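You operate a simulated robot arm through the tools that you are given. There is no shell and no other tool.

The job below is to be done with a simulated robot arm. You get a single attempt, and the scene is never put back.

Task
Test the black-dot block at 250 volts, then reset the orange tester.
Fine: Shut the yellow flap after the test; leads stay on; RESET once, the display ends on READY.

The check looks at the end state, three seconds after you hand in, the way a careful person would. Anything else that was tipped, shoved, dropped, spilled or broken makes it a failure.

Robot
A 7-joint arm with a two-finger parallel gripper, fixed in place. Base frame: the origin is on the floor under the middle of its stand, x ahead of it, y to its left, z up. Units: mm, degrees, N and s.
It reaches about 1247 mm from its shoulder. Its first joint turns from -132.0 to 132.0 degrees. Payload 3.91 kg.
The TCP is the grasp point between the finger pads, 30 mm short of the fingertips. In the tool frame z runs along the fingers and y along their closing line. Largest opening 110 mm; finger width 20, thickness 10; the body of the gripper, 48 by 112 mm, starts 55 mm behind the TCP.
Orientation is that of the tool frame in the base frame, as a unit quaternion [w, x, y, z]. With the fingers straight down and closing along the base's y, the tool's x points along the base's -x, its y along +y and its z along -z.

Tools
- The arm moves only by the tool send_rows. Its argument "motion" is a list of rows, each a list of 7 numbers: the turn, a rotation vector about the base's x, y, z in degrees, then the shift along the base's x, y, z in mm, then the closure, from 0 (fully open) to 1 (shut). In form: [[wx, wy, wz, x, y, z, gripper], ...]. A call has 1 to 20 rows; each row shifts and turns the commanded pose from where the row before left it. A row lasts 0.2 s, in which the tool goes at most 50 mm and 8.6 degrees; a call with a longer step from one row to the next is refused whole, and so is a gripper value outside its range. A pose out of reach is approached as far as the arm can. The call stops where the force on the tool passes 60 N (or 10 N more than at its start, if that is more) or the arm is blocked; 0.2 s more then pass. Each finger travels about 108 mm/s and halts on what it meets, pressing with about 42 N; the grip force reading is that of the motor and also rises with nothing between the fingers. The clock runs only during rows and for 0.2 s after the last one: add rows that do not move to give the fingers time. It gives the time, the measured TCP pose, the force on the tool (base axes), the opening and the grip force at its end, in the units of the frame above (readings bear some noise), with the torque about the TCP (base axes, N m) and any sound that the robot's microphone picked up, and new pictures: "pictures" is both (left out), scene, wrist or none.
- Cameras (640 x 400 px; columns grow to the right, rows downward): "scene" is fixed at [50.7, -497.9, 1426.7]; the picture's right is [-0.32, -0.95, 0.00], its down [-0.64, 0.22, -0.74] and it looks along [0.70, -0.24, -0.67] (base axes); focal length 318 px, centre (320, 200). "wrist" rides on the gripper at [72, 17, -103] in the tool frame; the picture's right is [-0.23, 0.97, 0.00], its down [-0.76, -0.18, -0.62] and it looks along [-0.61, -0.14, 0.78] (tool axes); focal length 222 px, centre (320, 200). There is no depth. A picture from a camera that has moved, and an enlarged one, comes with that camera's place and axes in the base frame and with its lens.
- close_up(camera, box): a new picture of the part [left, top, right, bottom] of that camera's present view, enlarged. The clock stands still meanwhile.
- hand_in(): hands the job in; it is judged then, once.

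Nothing tells you positions but the pictures and the camera data. Unless the task says otherwise, let go and move clear before handing in.

The tools are called after "Request:" as a command line: name --pt "numbers of a row" for each row, then --argument value for the rest, lists and objects as JSON in quotes. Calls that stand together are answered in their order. send_rows: Moves the arm, as the interface text tells. Its arguments: {"type":"object","properties":{"motion":{"type":"array","items":{"type":"array","items":{"type":"number"}}},"pictures":{"type":"string","enum":["both","scene","wrist","none"]}},"required":["motion"]} The other tools are called the same way: close_up (camera, box) takes an enlarged picture of a part of a camera's view; hand_in () hands the job in.

At the start:

```text
time: 0.0
position: [353.1, -552.2, 1133.1]
ee_rot: [0.001, 0.001, 1.0, 0.0]
contact_force: [0.2, 0.1, -0.2]
moment: [0.0, -0.04, -0.01]
grip_width: 110.0
gripper_force: 0.0
```

scene: 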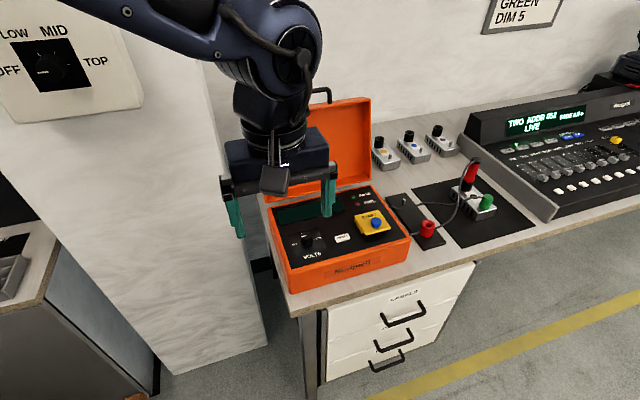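
wrist: 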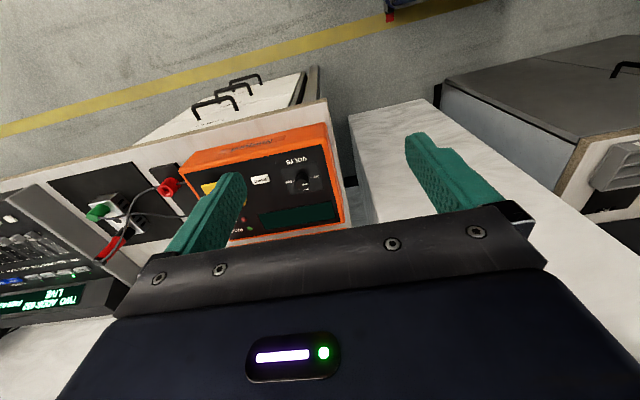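

I see an orange tester case with a volts knob, a yellow flap with a blue button, and a mat with a block that leads go to, plus three more blocks behind. I'll enlarge the views to read details before moving.

Request:
close_up --camera "scene" --box '[260, 170, 420, 270]'

Request:
close_up --camera "scene" --box '[360, 110, 520, 260]'

Request:
close_up --camera "wrist" --box '[170, 120, 350, 240]'

Request:
close_up --camera "scene" --box '[460, 60, 640, 220]'

```text
4.00 times, centred on (340, 220) of scene
camera zoom: at [50.7, -497.9, 1426.7], right [-0.32, -0.95, 0.0], down [-0.64, 0.22, -0.74], along [0.7, -0.24, -0.67], focal length 1271 px, centre (240, 120)
```

zoom: 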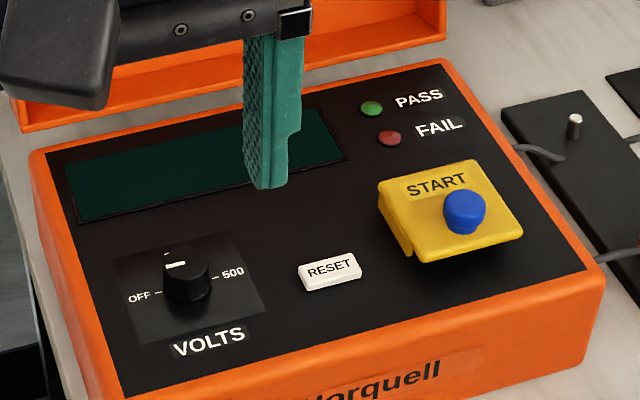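

```text
2.67 times, centred on (440, 185) of scene
camera zoom: at [50.7, -497.9, 1426.7], right [-0.32, -0.95, 0.0], down [-0.64, 0.22, -0.74], along [0.7, -0.24, -0.67], focal length 847 px, centre (0, 240)
```

zoom: 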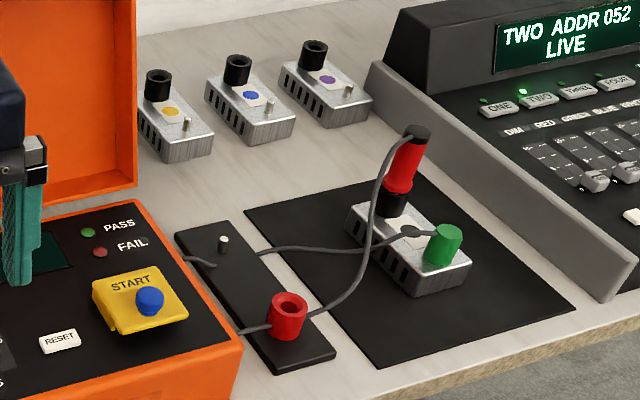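

```text
3.33 times, centred on (260, 180) of wrist
camera zoom: at [281.2, -537.2, 1237.2], right [0.23, 0.97, 0.0], down [0.76, -0.18, 0.62], along [0.61, -0.14, -0.78], focal length 740 px, centre (520, 267)
```

zoom: 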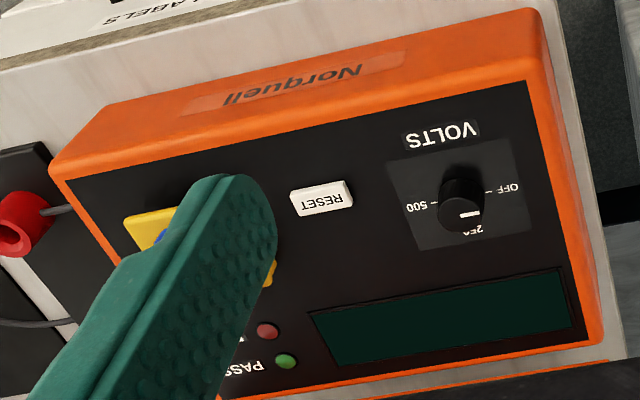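

```text
2.50 times, centred on (550, 140) of scene
camera zoom: at [50.7, -497.9, 1426.7], right [-0.32, -0.95, 0.0], down [-0.64, 0.22, -0.74], along [0.7, -0.24, -0.67], focal length 794 px, centre (-255, 350)
```

zoom: 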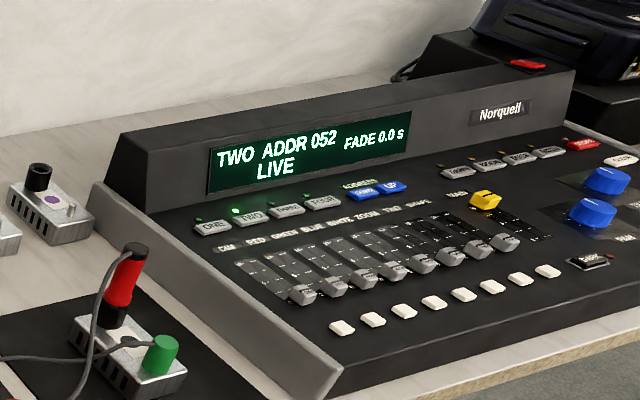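

The knob mark and the colour of the dot on the mat block are not clear yet, so I'm enlarging more.

Request:
close_up --camera "scene" --box '[440, 150, 504, 226]'

Request:
close_up --camera "scene" --box '[284, 220, 348, 260]'

Request:
close_up --camera "wrist" --box '[270, 150, 350, 210]'

Request:
close_up --camera "wrist" --box '[40, 150, 240, 270]'

Request:
close_up --camera "scene" --box '[366, 120, 462, 180]'

Request:
close_up --camera "scene" --box '[340, 190, 460, 260]'

```text
5.26 times, centred on (472, 188) of scene
camera zoom: at [50.7, -497.9, 1426.7], right [-0.32, -0.95, 0.0], down [-0.64, 0.22, -0.74], along [0.7, -0.24, -0.67], focal length 1672 px, centre (-480, 263)
```

zoom: 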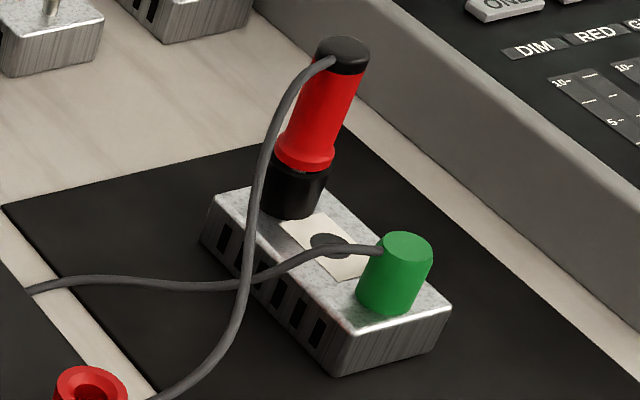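

```text
10.00 times, centred on (316, 240) of scene
camera zoom: at [50.7, -497.9, 1426.7], right [-0.32, -0.95, 0.0], down [-0.64, 0.22, -0.74], along [0.7, -0.24, -0.67], focal length 3176 px, centre (360, -200)
```

zoom: 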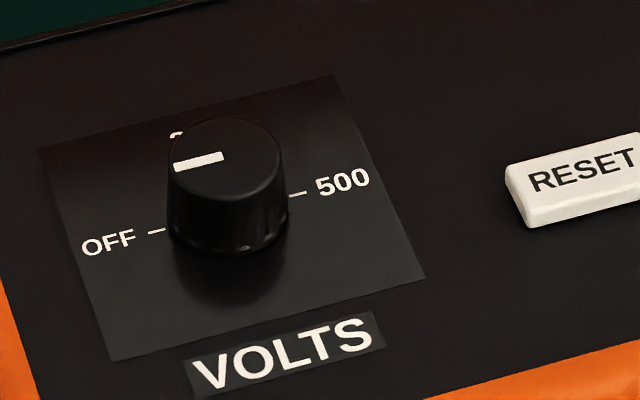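

```text
6.67 times, centred on (310, 180) of wrist
camera zoom: at [281.2, -537.2, 1237.2], right [0.23, 0.97, 0.0], down [0.76, -0.18, 0.62], along [0.61, -0.14, -0.78], focal length 1481 px, centre (387, 333)
```

zoom: 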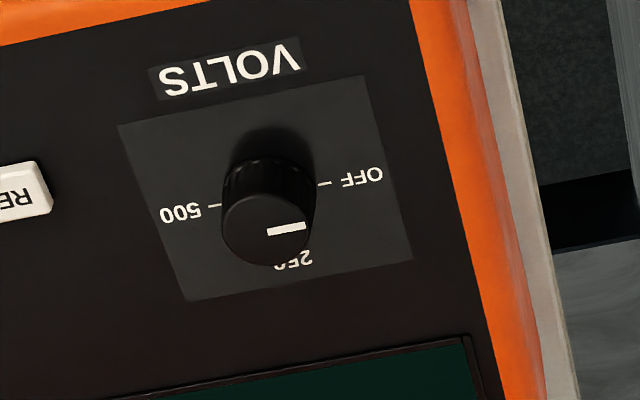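

```text
3.20 times, centred on (140, 210) of wrist
camera zoom: at [281.2, -537.2, 1237.2], right [0.23, 0.97, 0.0], down [0.76, -0.18, 0.62], along [0.61, -0.14, -0.78], focal length 711 px, centre (896, 168)
```

zoom: 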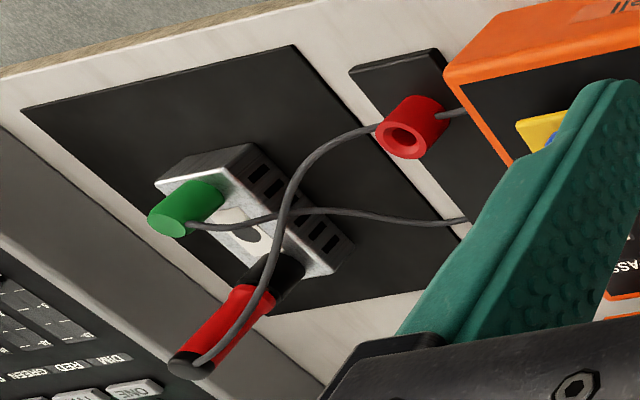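

```text
6.67 times, centred on (414, 150) of scene
camera zoom: at [50.7, -497.9, 1426.7], right [-0.32, -0.95, 0.0], down [-0.64, 0.22, -0.74], along [0.7, -0.24, -0.67], focal length 2118 px, centre (-307, 533)
```

zoom: 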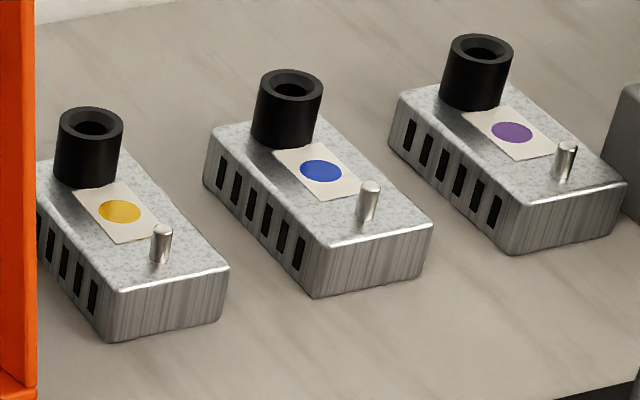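

```text
5.33 times, centred on (400, 225) of scene
camera zoom: at [50.7, -497.9, 1426.7], right [-0.32, -0.95, 0.0], down [-0.64, 0.22, -0.74], along [0.7, -0.24, -0.67], focal length 1694 px, centre (-107, 67)
```

zoom: 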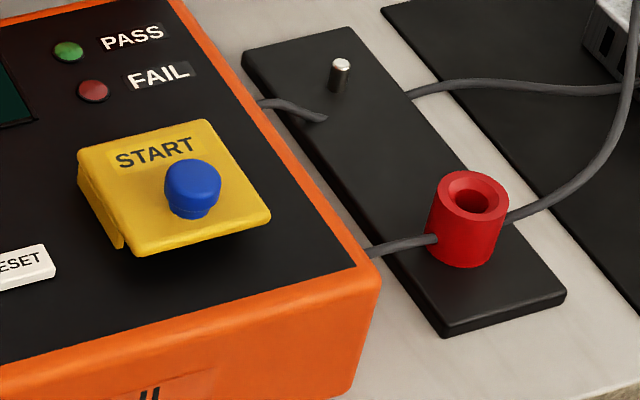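

The black-dot block is already on the mat with both leads on. The VOLTS knob points at OFF, and the yellow START flap carries a blue part, with RESET near (473, -694, 898). I'll move the wrist camera closer to get the details.

Request:
send_rows --pt "0 0 0 13 -20 -22 0" --pt "0 0 0 13 -20 -22 0" --pt "0 0 0 13 -20 -22 0" --pt "0 0 0 13 -20 -22 0" --pt "0 0 0 13 -20 -22 0"

```text
time: 1.2
position: [418.4, -652.4, 1024.6]
ee_rot: [0.0, 0.001, 1.0, -0.001]
contact_force: [0.1, 0.2, 0.8]
moment: [-0.01, -0.03, 0.01]
grip_width: 109.7
gripper_force: 0.1
camera wrist: at [346.3, -637.4, 1127.6], right [0.23, 0.97, 0.0], down [0.76, -0.18, 0.62], along [0.61, -0.14, -0.78], focal length 222 px, centre (320, 200)
```

scene: 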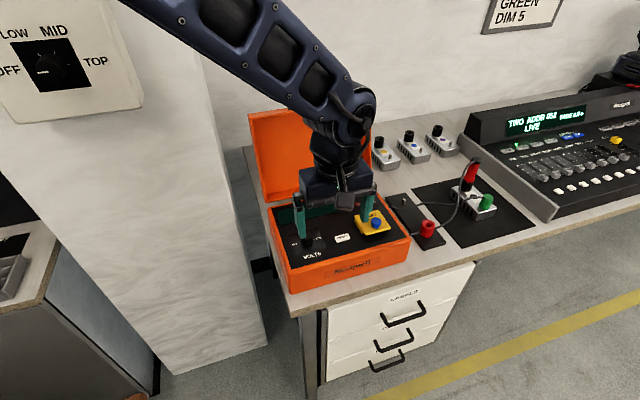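
wrist: 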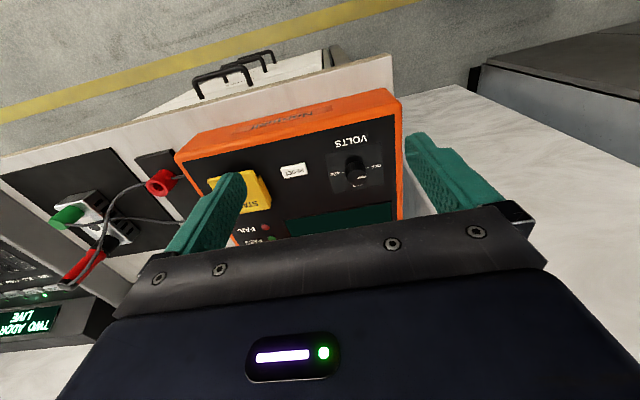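

Now I'll shift so that the yellow flap sits between the fingers in the wrist view.

Request:
send_rows --pt "0 0 0 -6 -30 -10 0" --pt "0 0 0 -6 -30 -10 0" --pt "0 0 0 -6 -30 -10 0" --pictures "wrist"

Request:
close_up --camera "wrist" --box '[200, 90, 420, 230]'

Request:
close_up --camera "scene" --box '[270, 190, 420, 270]'

```text
time: 2.0
position: [401.2, -743.8, 993.4]
ee_rot: [-0.001, 0.0, 1.0, -0.001]
contact_force: [-0.1, 0.8, -0.4]
moment: [-0.06, 0.03, 0.0]
grip_width: 110.2
gripper_force: 0.1
camera wrist: at [328.6, -728.1, 1098.1], right [0.23, 0.97, 0.0], down [0.76, -0.18, 0.62], along [0.61, -0.14, -0.78], focal length 222 px, centre (320, 200)
```

wrist: 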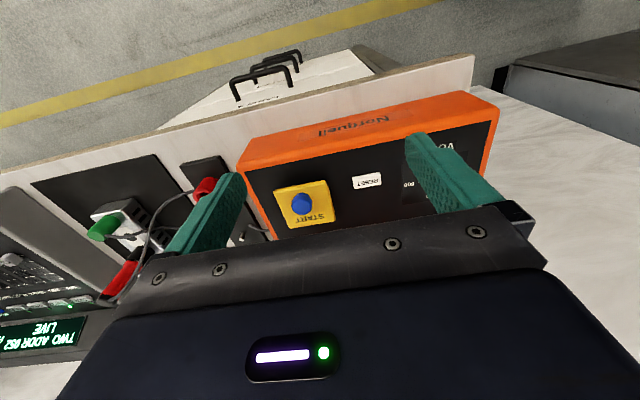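

```text
2.86 times, centred on (310, 160) of wrist
camera zoom: at [328.6, -728.1, 1098.1], right [0.23, 0.97, 0.0], down [0.76, -0.18, 0.62], along [0.61, -0.14, -0.78], focal length 635 px, centre (349, 314)
```

zoom: 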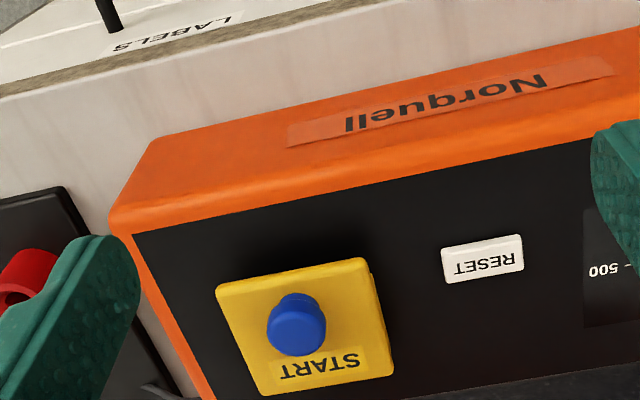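

```text
4.27 times, centred on (345, 230) of scene
camera zoom: at [50.7, -497.9, 1426.7], right [-0.32, -0.95, 0.0], down [-0.64, 0.22, -0.74], along [0.7, -0.24, -0.67], focal length 1355 px, centre (213, 72)
```

zoom: 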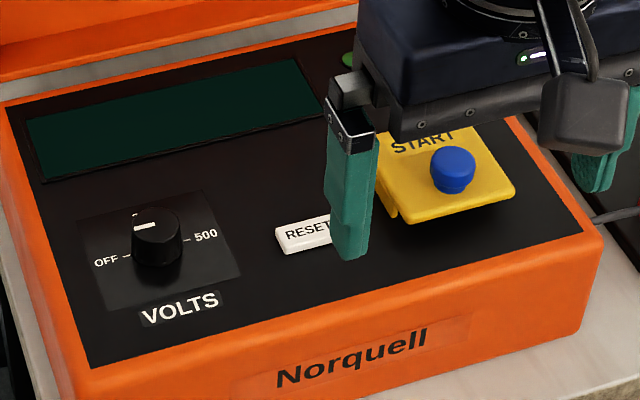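

The flap seems to cover the start button with a blue knob near its front edge. I'll back off slightly and tilt the wrist camera for a low view of the flap to find its hinge.

Request:
send_rows --pt "0 -7.5 0 -10 1.5 -8 0" --pt "0 -7.5 0 -10 1.5 -8 0" --pt "0 -7.5 0 -10 1.5 -8 0" --pt "0 -7.5 0 -10 1.5 -8 0"

Request:
close_up --camera "wrist" --box '[220, 90, 420, 220]'

```text
time: 3.0
position: [360.7, -736.8, 961.1]
ee_rot: [0.259, 0.0, 0.966, -0.001]
contact_force: [0.5, -0.4, -0.3]
moment: [-0.05, 0.04, -0.05]
grip_width: 110.1
gripper_force: 0.2
camera wrist: at [246.6, -721.3, 1015.5], right [0.2, 0.97, 0.11], down [0.35, -0.18, 0.92], along [0.92, -0.14, -0.37], focal length 222 px, centre (320, 200)
```

scene: 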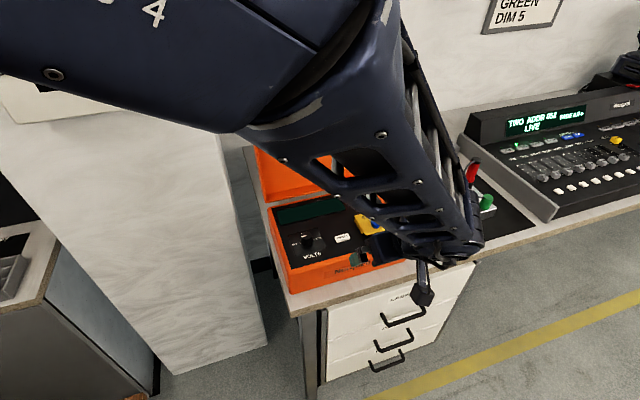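
wrist: 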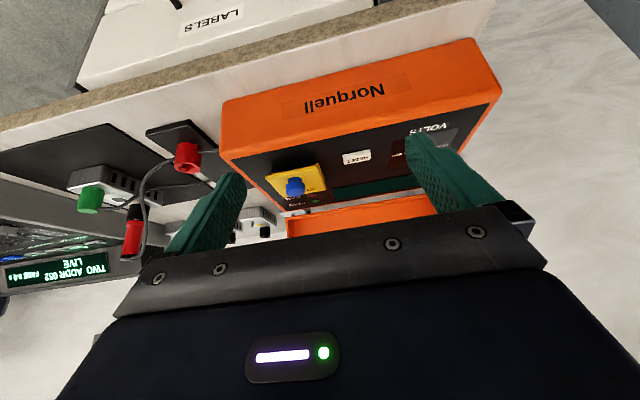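

```text
3.08 times, centred on (320, 155) of wrist
camera zoom: at [246.6, -721.3, 1015.5], right [0.2, 0.97, 0.11], down [0.35, -0.18, 0.92], along [0.92, -0.14, -0.37], focal length 684 px, centre (320, 338)
```

zoom: 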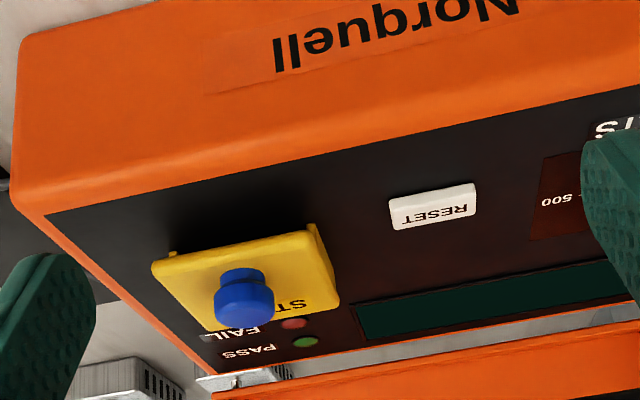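

Request:
close_up --camera "wrist" --box '[260, 155, 340, 205]'

```text
8.00 times, centred on (300, 180) of wrist
camera zoom: at [246.6, -721.3, 1015.5], right [0.2, 0.97, 0.11], down [0.35, -0.18, 0.92], along [0.92, -0.14, -0.37], focal length 1777 px, centre (480, 360)
```

zoom: 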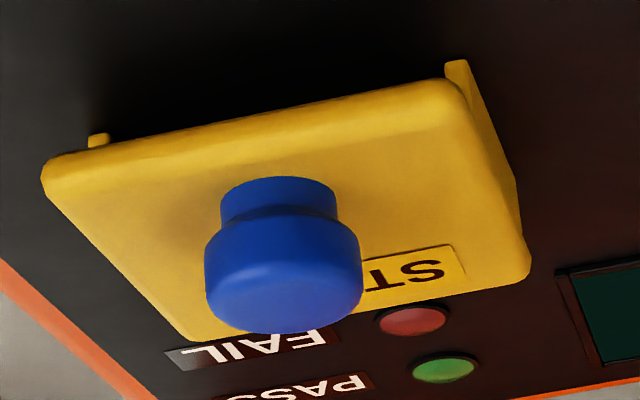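

The flap is about 65 mm square (x 468–534, y −819…−755), with a blue mushroom handle near its front edge at about (489, −788, 901) and its hinge probably at the far edge. RESET is at about (490, −707, 870). Next I'll straighten the tool and look at the VOLTS knob.

Request:
send_rows --pt "0 7.5 0 8 25 10 0" --pt "0 7.5 0 8 25 10 0" --pt "0 7.5 0 8 25 10 0" --pt "0 7.5 0 8 25 5 0" --pt "0 0 0 5 10 0 0" --pictures "wrist"

Request:
close_up --camera "wrist" --box '[240, 90, 420, 220]'

Request:
close_up --camera "scene" --box '[240, 90, 440, 300]'

```text
time: 4.2
position: [396.8, -626.8, 996.6]
ee_rot: [-0.001, 0.0, 1.0, 0.0]
contact_force: [0.0, 0.9, -1.2]
moment: [0.02, -0.03, -0.01]
grip_width: 110.0
gripper_force: 0.0
camera wrist: at [325.2, -611.0, 1100.6], right [0.23, 0.97, 0.0], down [0.76, -0.18, 0.62], along [0.61, -0.14, -0.78], focal length 222 px, centre (320, 200)
```

wrist: 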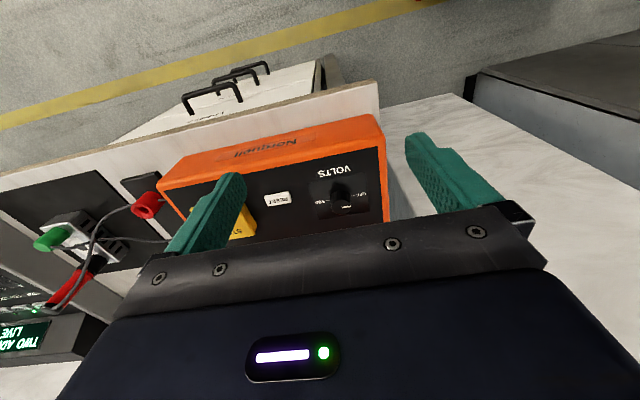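

```text
3.08 times, centred on (330, 155) of wrist
camera zoom: at [325.2, -611.0, 1100.6], right [0.23, 0.97, 0.0], down [0.76, -0.18, 0.62], along [0.61, -0.14, -0.78], focal length 684 px, centre (289, 338)
```

zoom: 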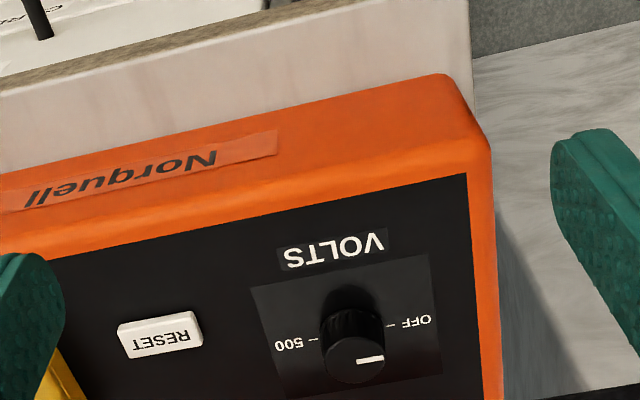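

```text
1.90 times, centred on (340, 195) of scene
camera zoom: at [50.7, -497.9, 1426.7], right [-0.32, -0.95, 0.0], down [-0.64, 0.22, -0.74], along [0.7, -0.24, -0.67], focal length 605 px, centre (282, 210)
```

zoom: 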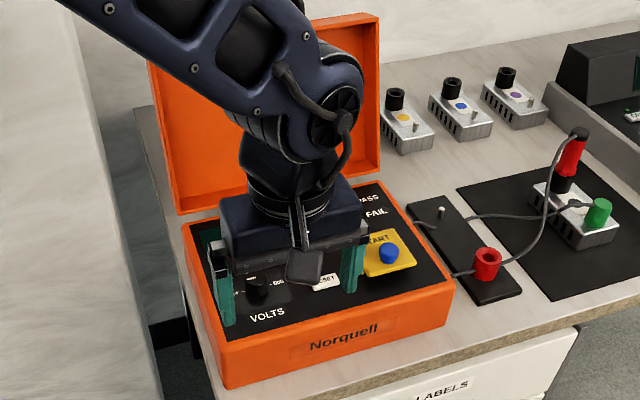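

The VOLTS knob top is at about (509.5, −627, 887) and the panel is near z 865, with plenty of clearance to the leaned-back lid. I'll move above the knob, turned +45°, with the fingers half open.

Request:
send_rows --pt "0 0 7.5 19 0 0 0.2" --pt "0 0 7.5 19 0 0 0.4" --pt "0 0 7.5 19 0 0 0.5" --pt "0 0 7.5 19 0 -10 0.5" --pt "0 0 7.5 19 0 -15 0.5" --pt "0 0 7.5 17.7 -0.5 -15 0.5" --pt "0 0 0 0 0 0 0.5"

Request:
close_up --camera "wrist" --box '[200, 90, 440, 240]'

Request:
close_up --camera "scene" --box '[260, 180, 420, 280]'

```text
time: 5.8
position: [511.1, -628.3, 955.6]
ee_rot: [0.0, -0.382, 0.924, 0.001]
contact_force: [0.9, 0.4, 0.6]
moment: [-0.01, 0.01, 0.01]
grip_width: 55.1
gripper_force: 0.0
camera wrist: at [446.8, -668.4, 1059.8], right [-0.53, 0.85, 0.0], down [0.66, 0.41, 0.62], along [0.53, 0.33, -0.78], focal length 222 px, centre (320, 200)
```

scene: 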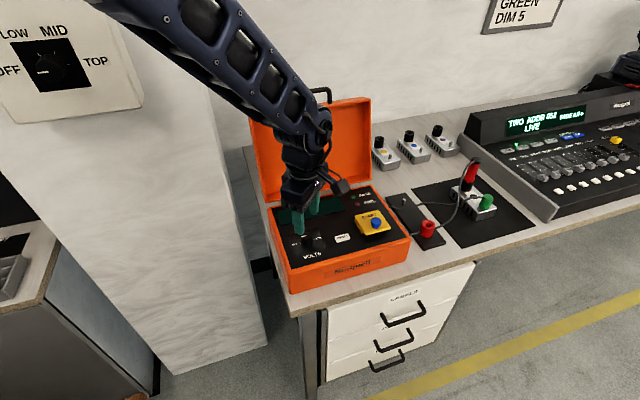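
wrist: 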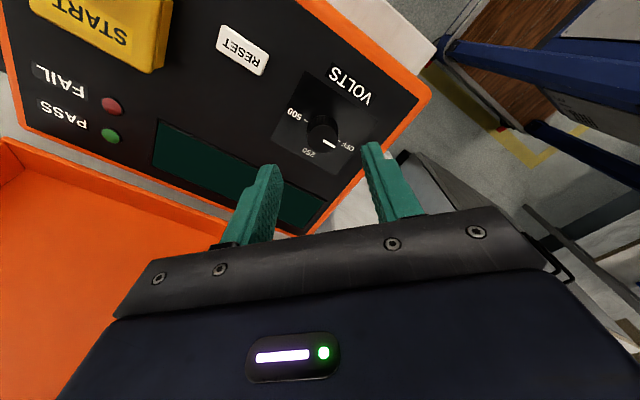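

```text
2.67 times, centred on (320, 165) of wrist
camera zoom: at [446.8, -668.4, 1059.8], right [-0.53, 0.85, 0.0], down [0.66, 0.41, 0.62], along [0.53, 0.33, -0.78], focal length 592 px, centre (320, 293)
```

zoom: 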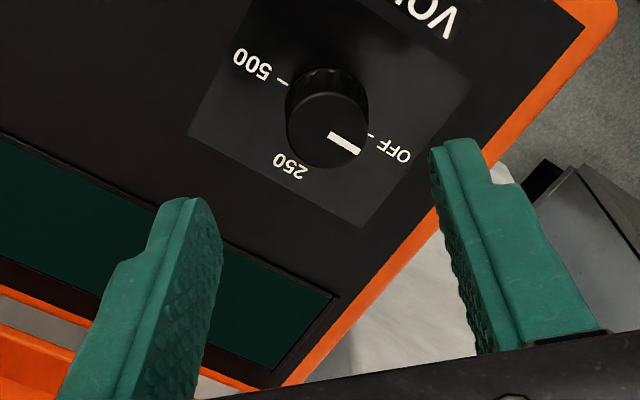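

```text
4.00 times, centred on (340, 230) of scene
camera zoom: at [50.7, -497.9, 1426.7], right [-0.32, -0.95, 0.0], down [-0.64, 0.22, -0.74], along [0.7, -0.24, -0.67], focal length 1271 px, centre (240, 80)
```

zoom: 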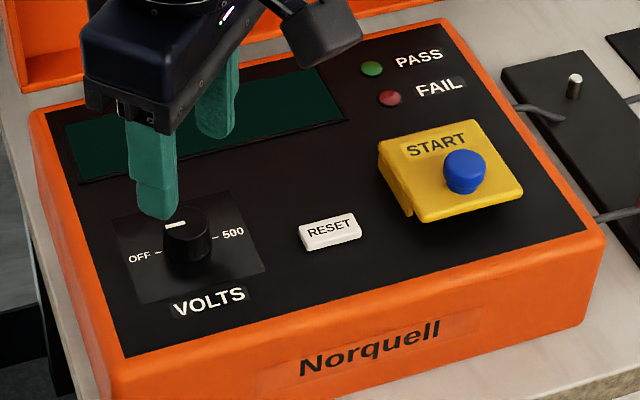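

The knob position is confirmed at (509.5, −627.5), so I'll descend around it and close on it.

Request:
send_rows --pt "0 0 0 -0.3 -0.4 -20 0.5" --pt "0 0 0 0 0 -20 0.5" --pt "0 0 0 0 0 -13 0.5" --pt "0 0 0 0 0 0 0.6" --pt "0 0 0 0 0 0 0.7" --pt "0 0 0 0 0 0 0.8" --pt "0 0 0 0 0 0 0.85"

Request:
close_up --camera "scene" --box '[260, 180, 420, 280]'

```text
time: 7.4
position: [510.2, -627.8, 903.1]
ee_rot: [0.0, -0.382, 0.924, 0.001]
contact_force: [-16.4, 18.8, 2.1]
moment: [0.69, 0.53, 0.02]
grip_width: 27.1
gripper_force: 44.7
camera wrist: at [445.8, -667.1, 1006.0], right [-0.53, 0.85, 0.0], down [0.67, 0.41, 0.62], along [0.53, 0.33, -0.78], focal length 222 px, centre (320, 200)
```

scene: 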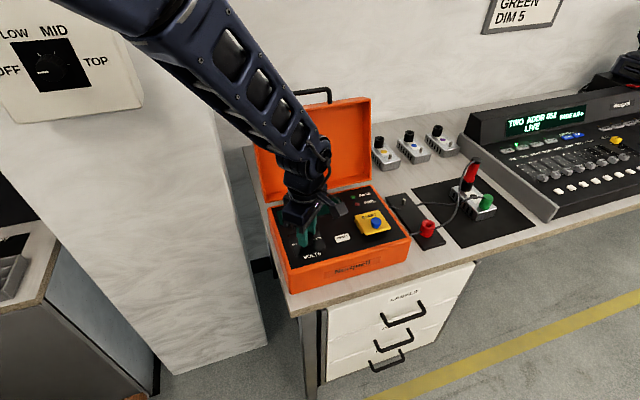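
wrist: 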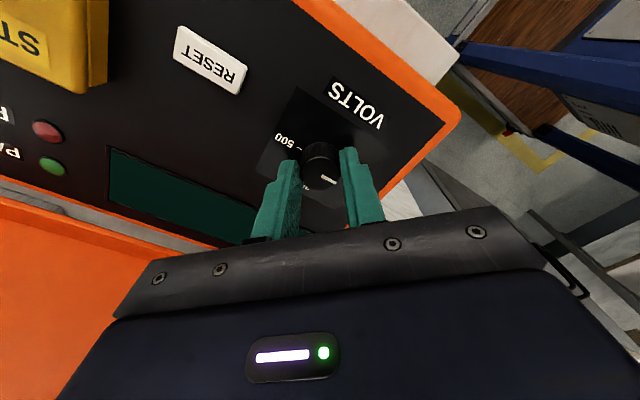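

```text
4.00 times, centred on (340, 230) of scene
camera zoom: at [50.7, -497.9, 1426.7], right [-0.32, -0.95, 0.0], down [-0.64, 0.22, -0.74], along [0.7, -0.24, -0.67], focal length 1271 px, centre (240, 80)
```

zoom: 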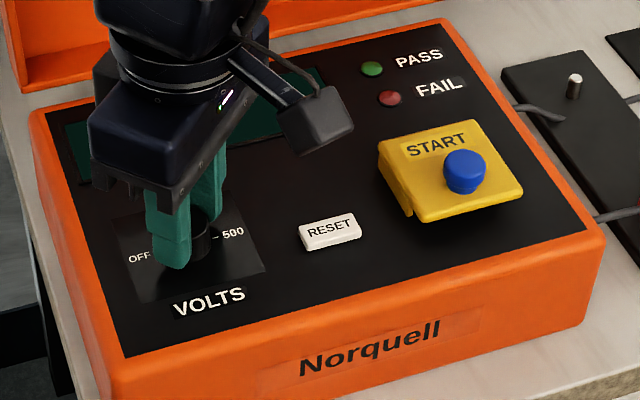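

The knob is gripped, 27 mm wide, with a modest sideways force of about 25 N. I'll shift about 1 mm to relieve it before turning.

Request:
send_rows --pt "0 0 0 -0.8 0.8 0 0.85" --pictures "none"

```text
time: 7.8
position: [508.3, -627.1, 901.9]
ee_rot: [0.001, -0.383, 0.924, 0.0]
contact_force: [-13.1, 14.5, -9.9]
moment: [0.52, 0.28, 0.02]
grip_width: 26.6
gripper_force: 44.8
```

Request:
send_rows --pt "0 0 0 -1.5 1.5 1 0.85" --pt "0 0 0 0 0 0 0.85" --pictures "none"

```text
time: 8.4
position: [508.4, -627.2, 902.5]
ee_rot: [0.001, -0.383, 0.924, -0.001]
contact_force: [8.4, -8.8, -35.3]
moment: [-0.28, -0.13, -0.02]
grip_width: 27.1
gripper_force: 44.6
```

Request:
send_rows --pt "0 0 0 0.6 -0.6 -1.4 0.85" --pt "0 0 0 0 0 0 0.85" --pictures "none"

```text
time: 9.0
position: [509.2, -625.8, 902.9]
ee_rot: [0.0, -0.383, 0.924, 0.0]
contact_force: [5.5, 0.8, -12.2]
moment: [0.07, 0.01, 0.01]
grip_width: 26.7
gripper_force: 44.6
```

Forces are small now, so I'll turn the knob clockwise (−z) and watch the readings.

Request:
send_rows --pt "0 0 -5 0 0 -0.4 0.85" --pt "0 0 -7.5 0 0 0 0.85" --pt "0 0 -7.5 0 0 0 0.85" --pt "0 0 -7.5 0 0 0 0.85" --pt "0 0 -7.5 0 0 0 0.85" --pt "0 0 -7.5 0 0 0 0.85" --pt "0 0 -2.5 0 0 0 0.85"

Request:
close_up --camera "wrist" --box '[200, 90, 440, 240]'

Request:
close_up --camera "scene" --box '[260, 180, 420, 280]'

```text
time: 10.6
position: [507.8, -624.8, 902.6]
ee_rot: [0.0, 0.001, 1.0, -0.001]
contact_force: [4.1, 13.5, 19.8]
moment: [0.41, -0.1, 0.03]
grip_width: 26.6
gripper_force: 45.6
camera wrist: at [436.0, -609.6, 1006.8], right [0.23, 0.97, 0.0], down [0.76, -0.18, 0.62], along [0.61, -0.14, -0.78], focal length 222 px, centre (320, 200)
```

scene: 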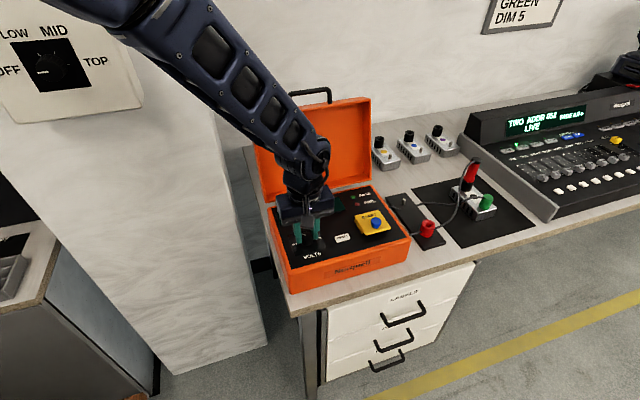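
wrist: 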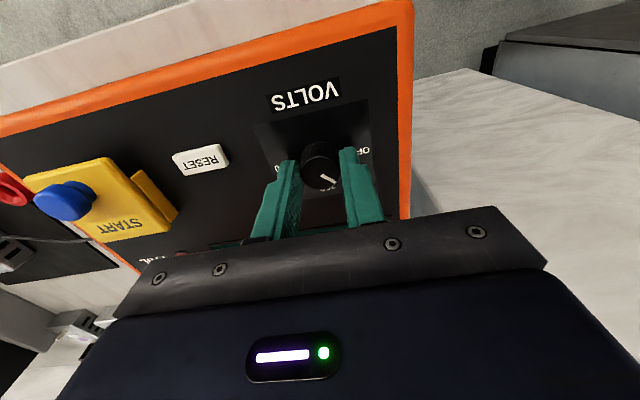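

```text
2.67 times, centred on (320, 165) of wrist
camera zoom: at [436.0, -609.6, 1006.8], right [0.23, 0.97, 0.0], down [0.76, -0.18, 0.62], along [0.61, -0.14, -0.78], focal length 592 px, centre (320, 293)
```

zoom: 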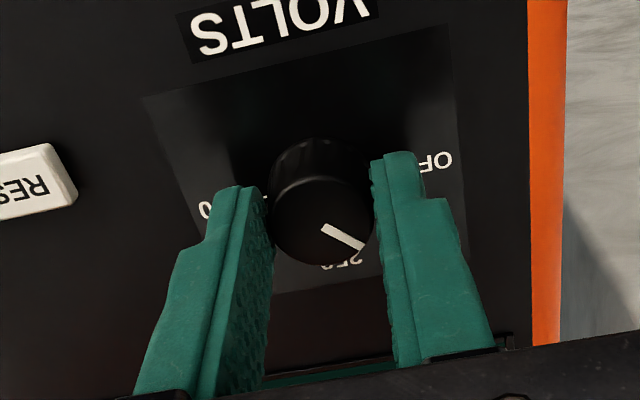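

```text
4.00 times, centred on (340, 230) of scene
camera zoom: at [50.7, -497.9, 1426.7], right [-0.32, -0.95, 0.0], down [-0.64, 0.22, -0.74], along [0.7, -0.24, -0.67], focal length 1271 px, centre (240, 80)
```

zoom: 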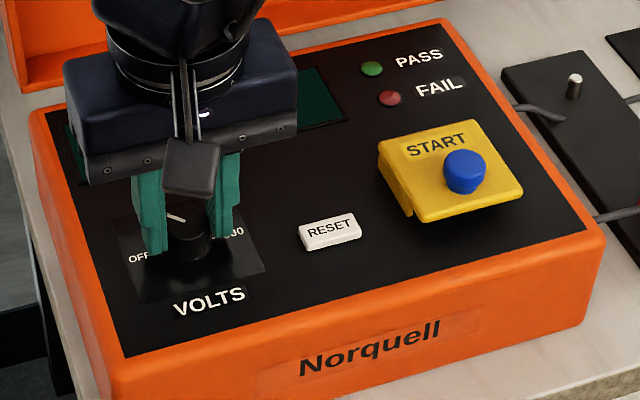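

The mark is halfway between OFF and 250, so I'll continue another 45°.

Request:
send_rows --pt "0 0 -7.5 0 -0.3 -0.3 0.85" --pt "0 0 -7.5 0 0 0 0.85" --pt "0 0 -7.5 0 0 0 0.85" --pt "0 0 -7.5 0 0 0 0.85" --pt "0 0 -7.5 0 0 0 0.85" --pt "0 0 -7.5 0 0 0 0.85"

Request:
close_up --camera "wrist" --box '[200, 90, 440, 240]'

Request:
close_up --camera "scene" --box '[260, 180, 420, 280]'

```text
time: 12.0
position: [509.7, -624.0, 903.2]
ee_rot: [0.001, 0.383, 0.924, 0.0]
contact_force: [8.8, 34.5, 27.2]
moment: [1.03, -0.46, 0.04]
grip_width: 26.5
gripper_force: 44.7
camera wrist: at [469.7, -562.7, 1006.8], right [0.85, 0.53, 0.0], down [0.41, -0.66, 0.62], along [0.33, -0.53, -0.78], focal length 222 px, centre (320, 200)
```

scene: 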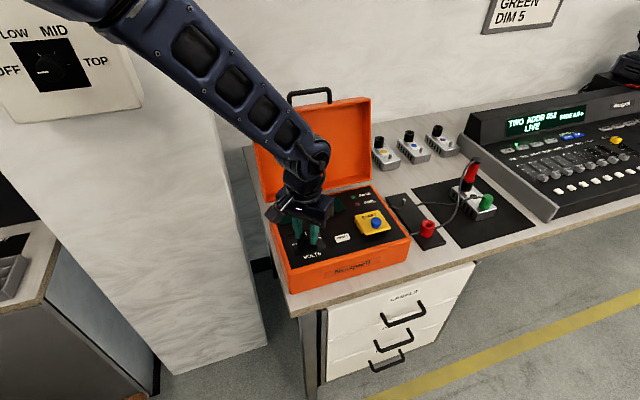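
wrist: 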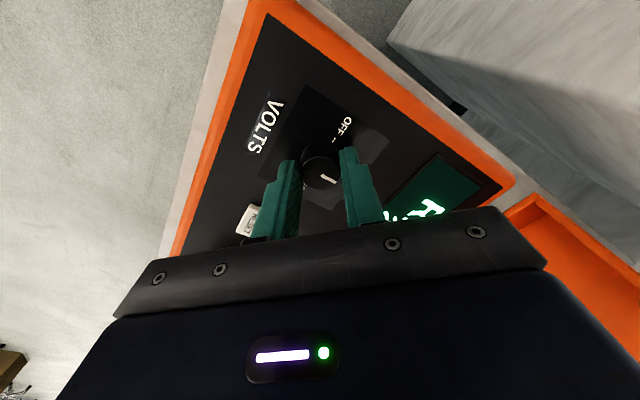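

```text
2.67 times, centred on (320, 165) of wrist
camera zoom: at [469.7, -562.7, 1006.8], right [0.85, 0.53, 0.0], down [0.41, -0.66, 0.62], along [0.33, -0.53, -0.78], focal length 592 px, centre (320, 293)
```

zoom: 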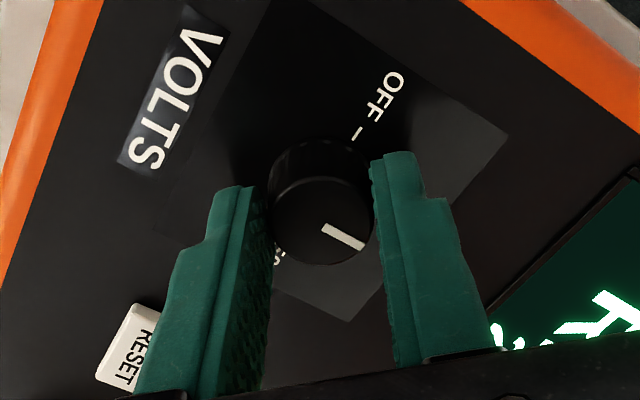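

```text
4.00 times, centred on (340, 230) of scene
camera zoom: at [50.7, -497.9, 1426.7], right [-0.32, -0.95, 0.0], down [-0.64, 0.22, -0.74], along [0.7, -0.24, -0.67], focal length 1271 px, centre (240, 80)
```

zoom: 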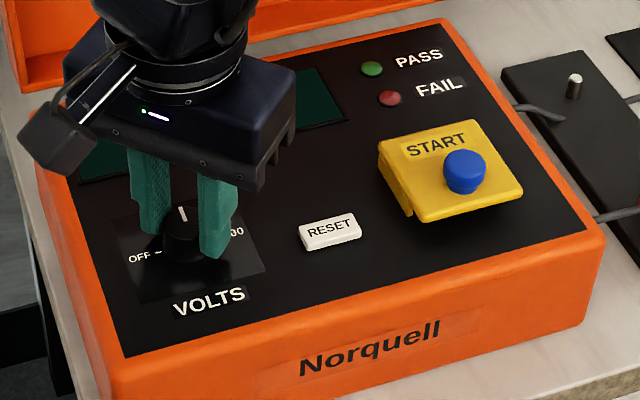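

The display has lit and the mark points at 250. I'll open, rise and read the display.

Request:
send_rows --pt "0 0 0 0 -1 -1 0.7" --pt "0 0 0 0 0 0 0.5" --pt "0 0 0 0 0 0 0.5" --pt "0 0 0 0 0 20 0.5" --pt "0 0 0 0 0 30 0.5" --pt "0 0 0 -10 0 30 0.5" --pt "0 0 0 -40 0 10 0.5" --pt "0 0 0 -40 0 0 0.5"

Request:
close_up --camera "scene" --box '[260, 180, 420, 280]'

Request:
close_up --camera "wrist" --box '[160, 60, 480, 240]'

```text
time: 13.8
position: [419.3, -627.3, 991.8]
ee_rot: [0.001, 0.384, 0.923, -0.001]
contact_force: [0.5, 0.2, 0.4]
moment: [0.01, 0.02, -0.01]
grip_width: 54.9
gripper_force: 0.1
camera wrist: at [379.5, -566.5, 1095.4], right [0.85, 0.53, 0.0], down [0.41, -0.66, 0.62], along [0.33, -0.53, -0.78], focal length 222 px, centre (320, 200)
```

scene: 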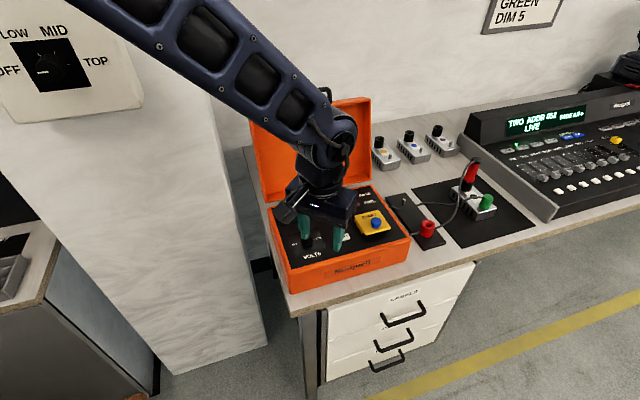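
wrist: 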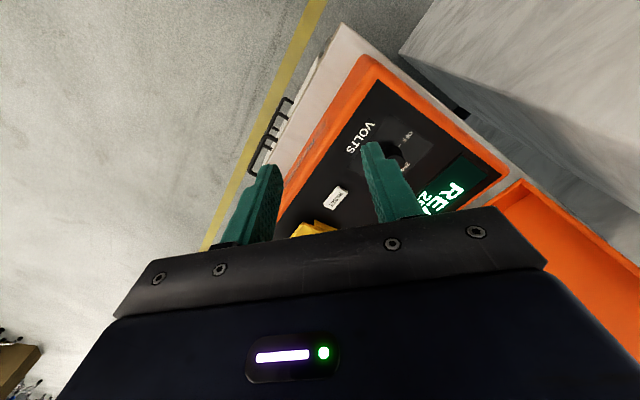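

```text
4.00 times, centred on (340, 230) of scene
camera zoom: at [50.7, -497.9, 1426.7], right [-0.32, -0.95, 0.0], down [-0.64, 0.22, -0.74], along [0.7, -0.24, -0.67], focal length 1271 px, centre (240, 80)
```

zoom: 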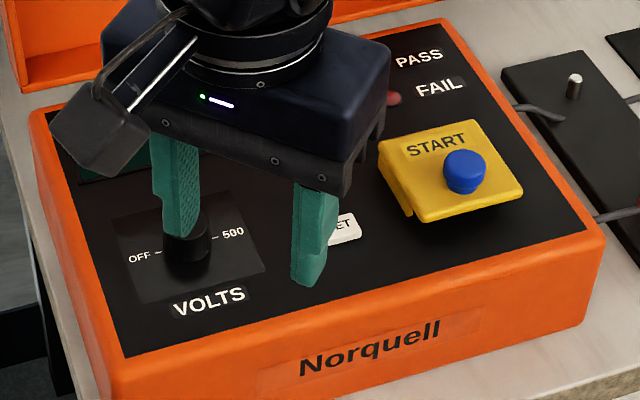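

```text
2.00 times, centred on (320, 150) of wrist
camera zoom: at [379.5, -566.5, 1095.4], right [0.85, 0.53, 0.0], down [0.41, -0.66, 0.62], along [0.33, -0.53, -0.78], focal length 444 px, centre (320, 300)
```

zoom: 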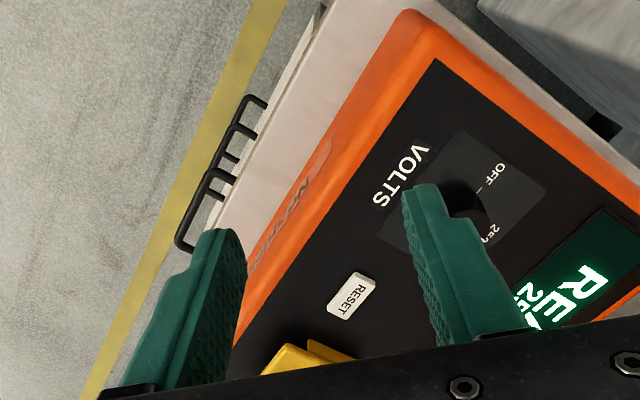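

The tester now shows READY 250 V. Next I'll turn the tool back and move toward the flap's blue handle.

Request:
send_rows --pt "0 0 7.5 4 -27 2 0.5" --pt "0 0 7.5 4 -27 2 0.5" --pt "0 0 7.5 4 -27 0 0.5" --pt "0 0 7.5 4 -27 0 0.5" --pt "0 0 7.5 4 -27 0 0.5" --pt "0 0 7.5 4 -27 0 0.5" --pt "0 0 0 0 0 0 0.5"

Request:
close_up --camera "scene" --box '[260, 180, 420, 280]'

Request:
close_up --camera "wrist" --box '[220, 90, 460, 240]'

```text
time: 15.4
position: [441.5, -790.5, 995.5]
ee_rot: [0.0, 0.0, 1.0, 0.0]
contact_force: [0.2, 0.4, -0.2]
moment: [0.03, 0.02, 0.0]
grip_width: 55.0
gripper_force: 0.1
camera wrist: at [369.6, -774.5, 1098.7], right [0.23, 0.97, 0.0], down [0.76, -0.18, 0.62], along [0.61, -0.14, -0.78], focal length 222 px, centre (320, 200)
```

scene: 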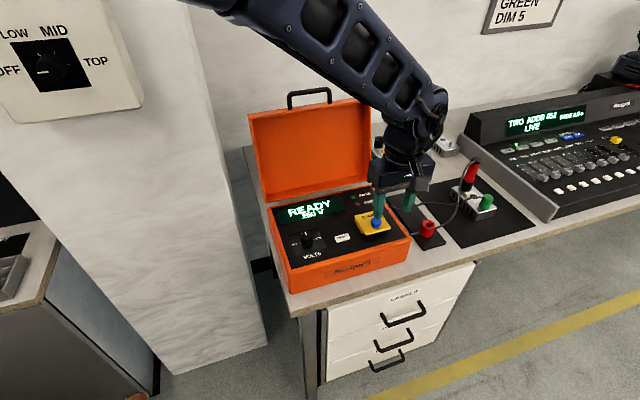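
wrist: 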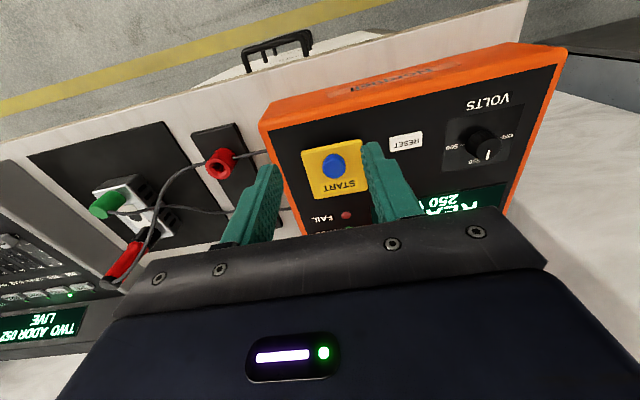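

```text
4.00 times, centred on (340, 230) of scene
camera zoom: at [50.7, -497.9, 1426.7], right [-0.32, -0.95, 0.0], down [-0.64, 0.22, -0.74], along [0.7, -0.24, -0.67], focal length 1271 px, centre (240, 80)
```

zoom: 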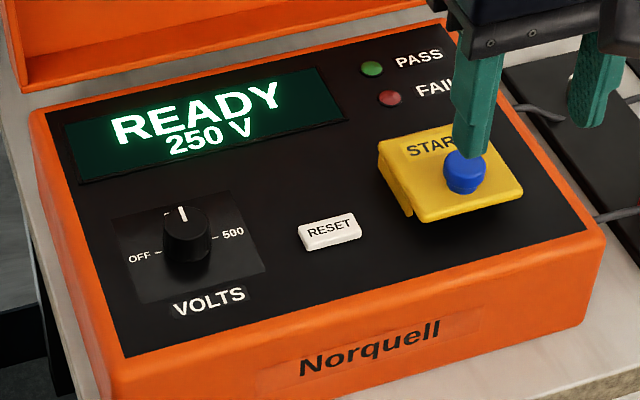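

```text
2.67 times, centred on (340, 165) of wrist
camera zoom: at [369.6, -774.5, 1098.7], right [0.23, 0.97, 0.0], down [0.76, -0.18, 0.62], along [0.61, -0.14, -0.78], focal length 592 px, centre (267, 293)
```

zoom: 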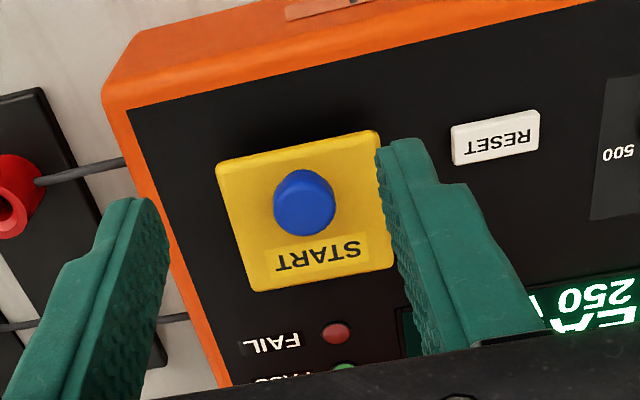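

The display reads READY 250 V. The blue cap is about 24 mm wide, centred near (487, −788), on a plate whose top is at about z 887. I'll move above it and check the alignment before gripping.

Request:
send_rows --pt "0 0 0 23 0.4 -15 0.5" --pt "0 0 0 22.5 0.3 -20 0.5" --pt "0 0 0 0 0 -15 0.5" --pt "0 0 0 0 0 0 0.5"

Request:
close_up --camera "wrist" --box '[220, 90, 460, 240]'

Request:
close_up --camera "scene" --box '[320, 180, 440, 255]'

```text
time: 16.4
position: [487.9, -789.1, 944.5]
ee_rot: [-0.001, 0.0, 1.0, 0.0]
contact_force: [0.8, -0.3, 1.0]
moment: [-0.01, 0.03, 0.0]
grip_width: 55.2
gripper_force: 0.1
camera wrist: at [415.9, -773.4, 1049.7], right [0.23, 0.97, 0.0], down [0.76, -0.18, 0.62], along [0.61, -0.14, -0.78], focal length 222 px, centre (320, 200)
```

scene: 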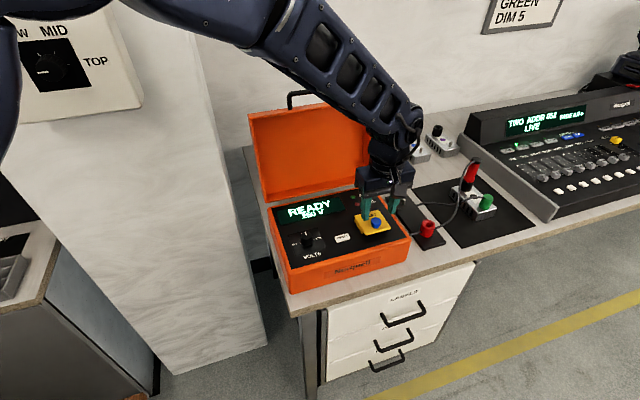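
wrist: 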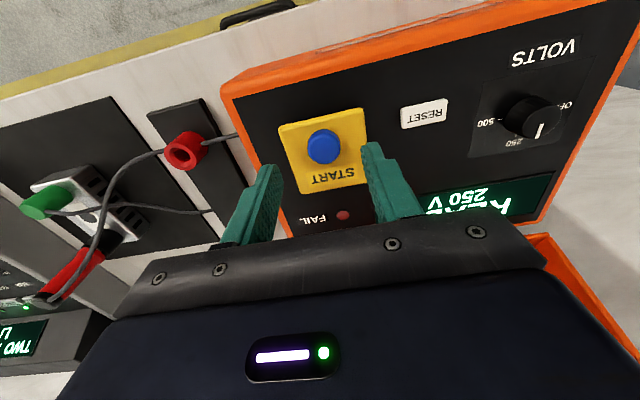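

```text
2.67 times, centred on (340, 165) of wrist
camera zoom: at [415.9, -773.4, 1049.7], right [0.23, 0.97, 0.0], down [0.76, -0.18, 0.62], along [0.61, -0.14, -0.78], focal length 592 px, centre (267, 293)
```

zoom: 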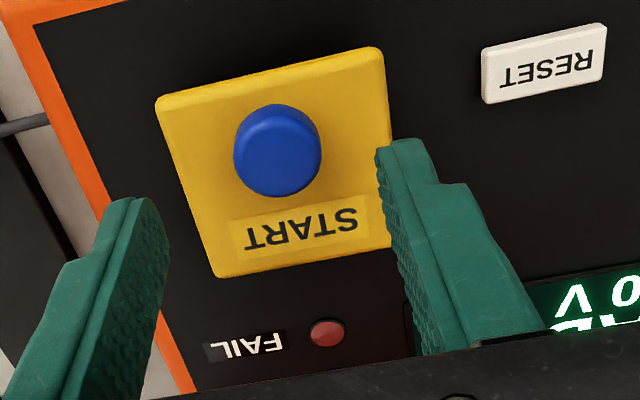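

```text
5.33 times, centred on (380, 218) of scene
camera zoom: at [50.7, -497.9, 1426.7], right [-0.32, -0.95, 0.0], down [-0.64, 0.22, -0.74], along [0.7, -0.24, -0.67], focal length 1694 px, centre (0, 107)
```

zoom: 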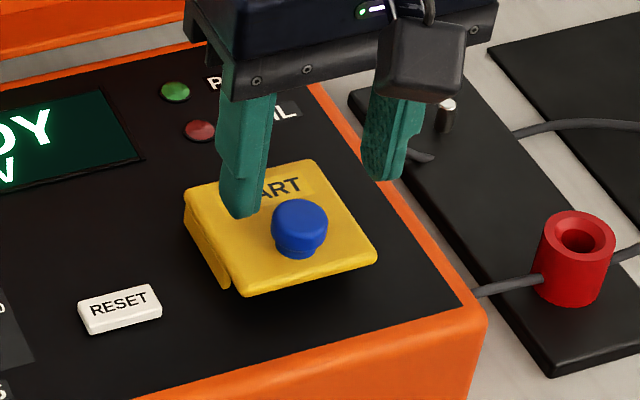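

Request:
send_rows --pt "0 0 0 -0.8 0.8 -13 0.5" --pt "0 0 0 0 0 -12.5 0.5" --pt "0 0 0 0 0 0 0.6" --pt "0 0 0 0 0 0 0.7" --pt "0 0 0 0 0 0 0.8" --pt "0 0 0 0 0 0 0.88" --pt "0 0 0 0 0 0 0.88"

Request:
close_up --camera "scene" --box '[320, 180, 440, 255]'

```text
time: 18.0
position: [487.3, -786.2, 919.7]
ee_rot: [-0.001, 0.0, 1.0, 0.001]
contact_force: [-7.9, 37.9, 0.5]
moment: [0.65, 0.25, -0.02]
grip_width: 22.7
gripper_force: 44.9
camera wrist: at [415.0, -770.2, 1023.9], right [0.23, 0.97, 0.0], down [0.76, -0.18, 0.62], along [0.61, -0.14, -0.78], focal length 222 px, centre (320, 200)
```

scene: 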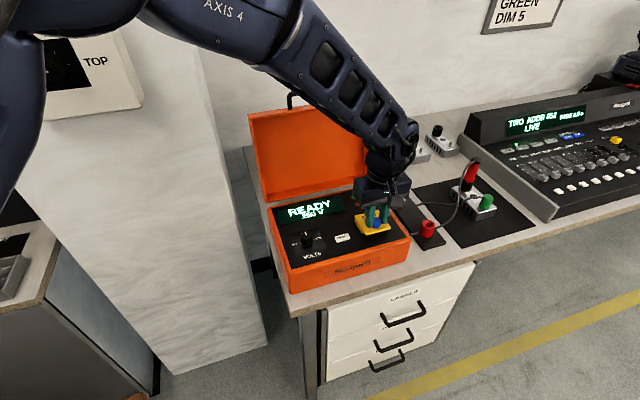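
wrist: 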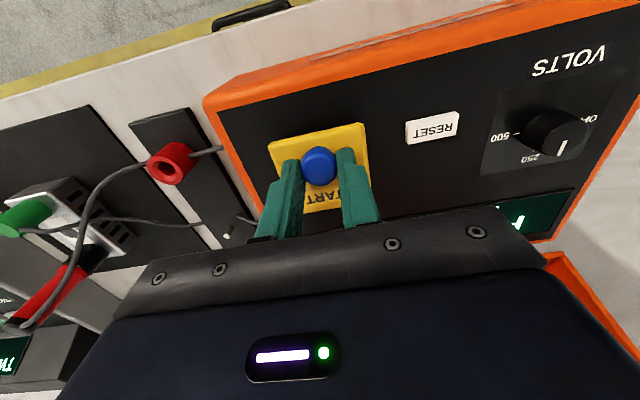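

```text
5.33 times, centred on (380, 218) of scene
camera zoom: at [50.7, -497.9, 1426.7], right [-0.32, -0.95, 0.0], down [-0.64, 0.22, -0.74], along [0.7, -0.24, -0.67], focal length 1694 px, centre (0, 107)
```

zoom: 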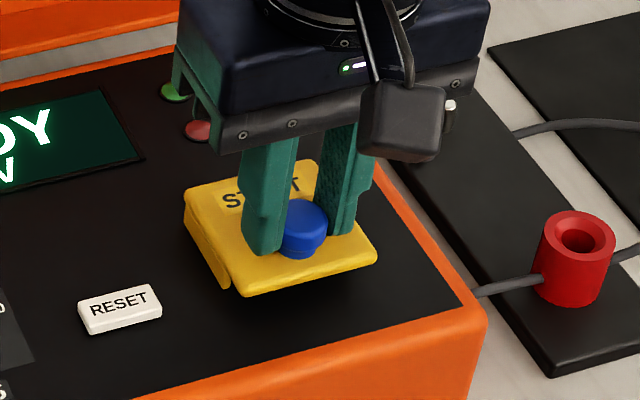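

Gripped at 22.7 mm. I'll relieve the side load with a small y shift.

Request:
send_rows --pt "0 0 0 -0.3 1.5 0 0.88" --pt "0 0 0 0 0.6 0 0.88" --pt "0 0 0 0 0 0 0.88" --pictures "none"

```text
time: 18.8
position: [486.4, -785.4, 920.0]
ee_rot: [0.0, 0.0, 1.0, 0.001]
contact_force: [2.7, 22.1, -7.2]
moment: [0.88, 0.32, -0.03]
grip_width: 23.0
gripper_force: 45.0
```

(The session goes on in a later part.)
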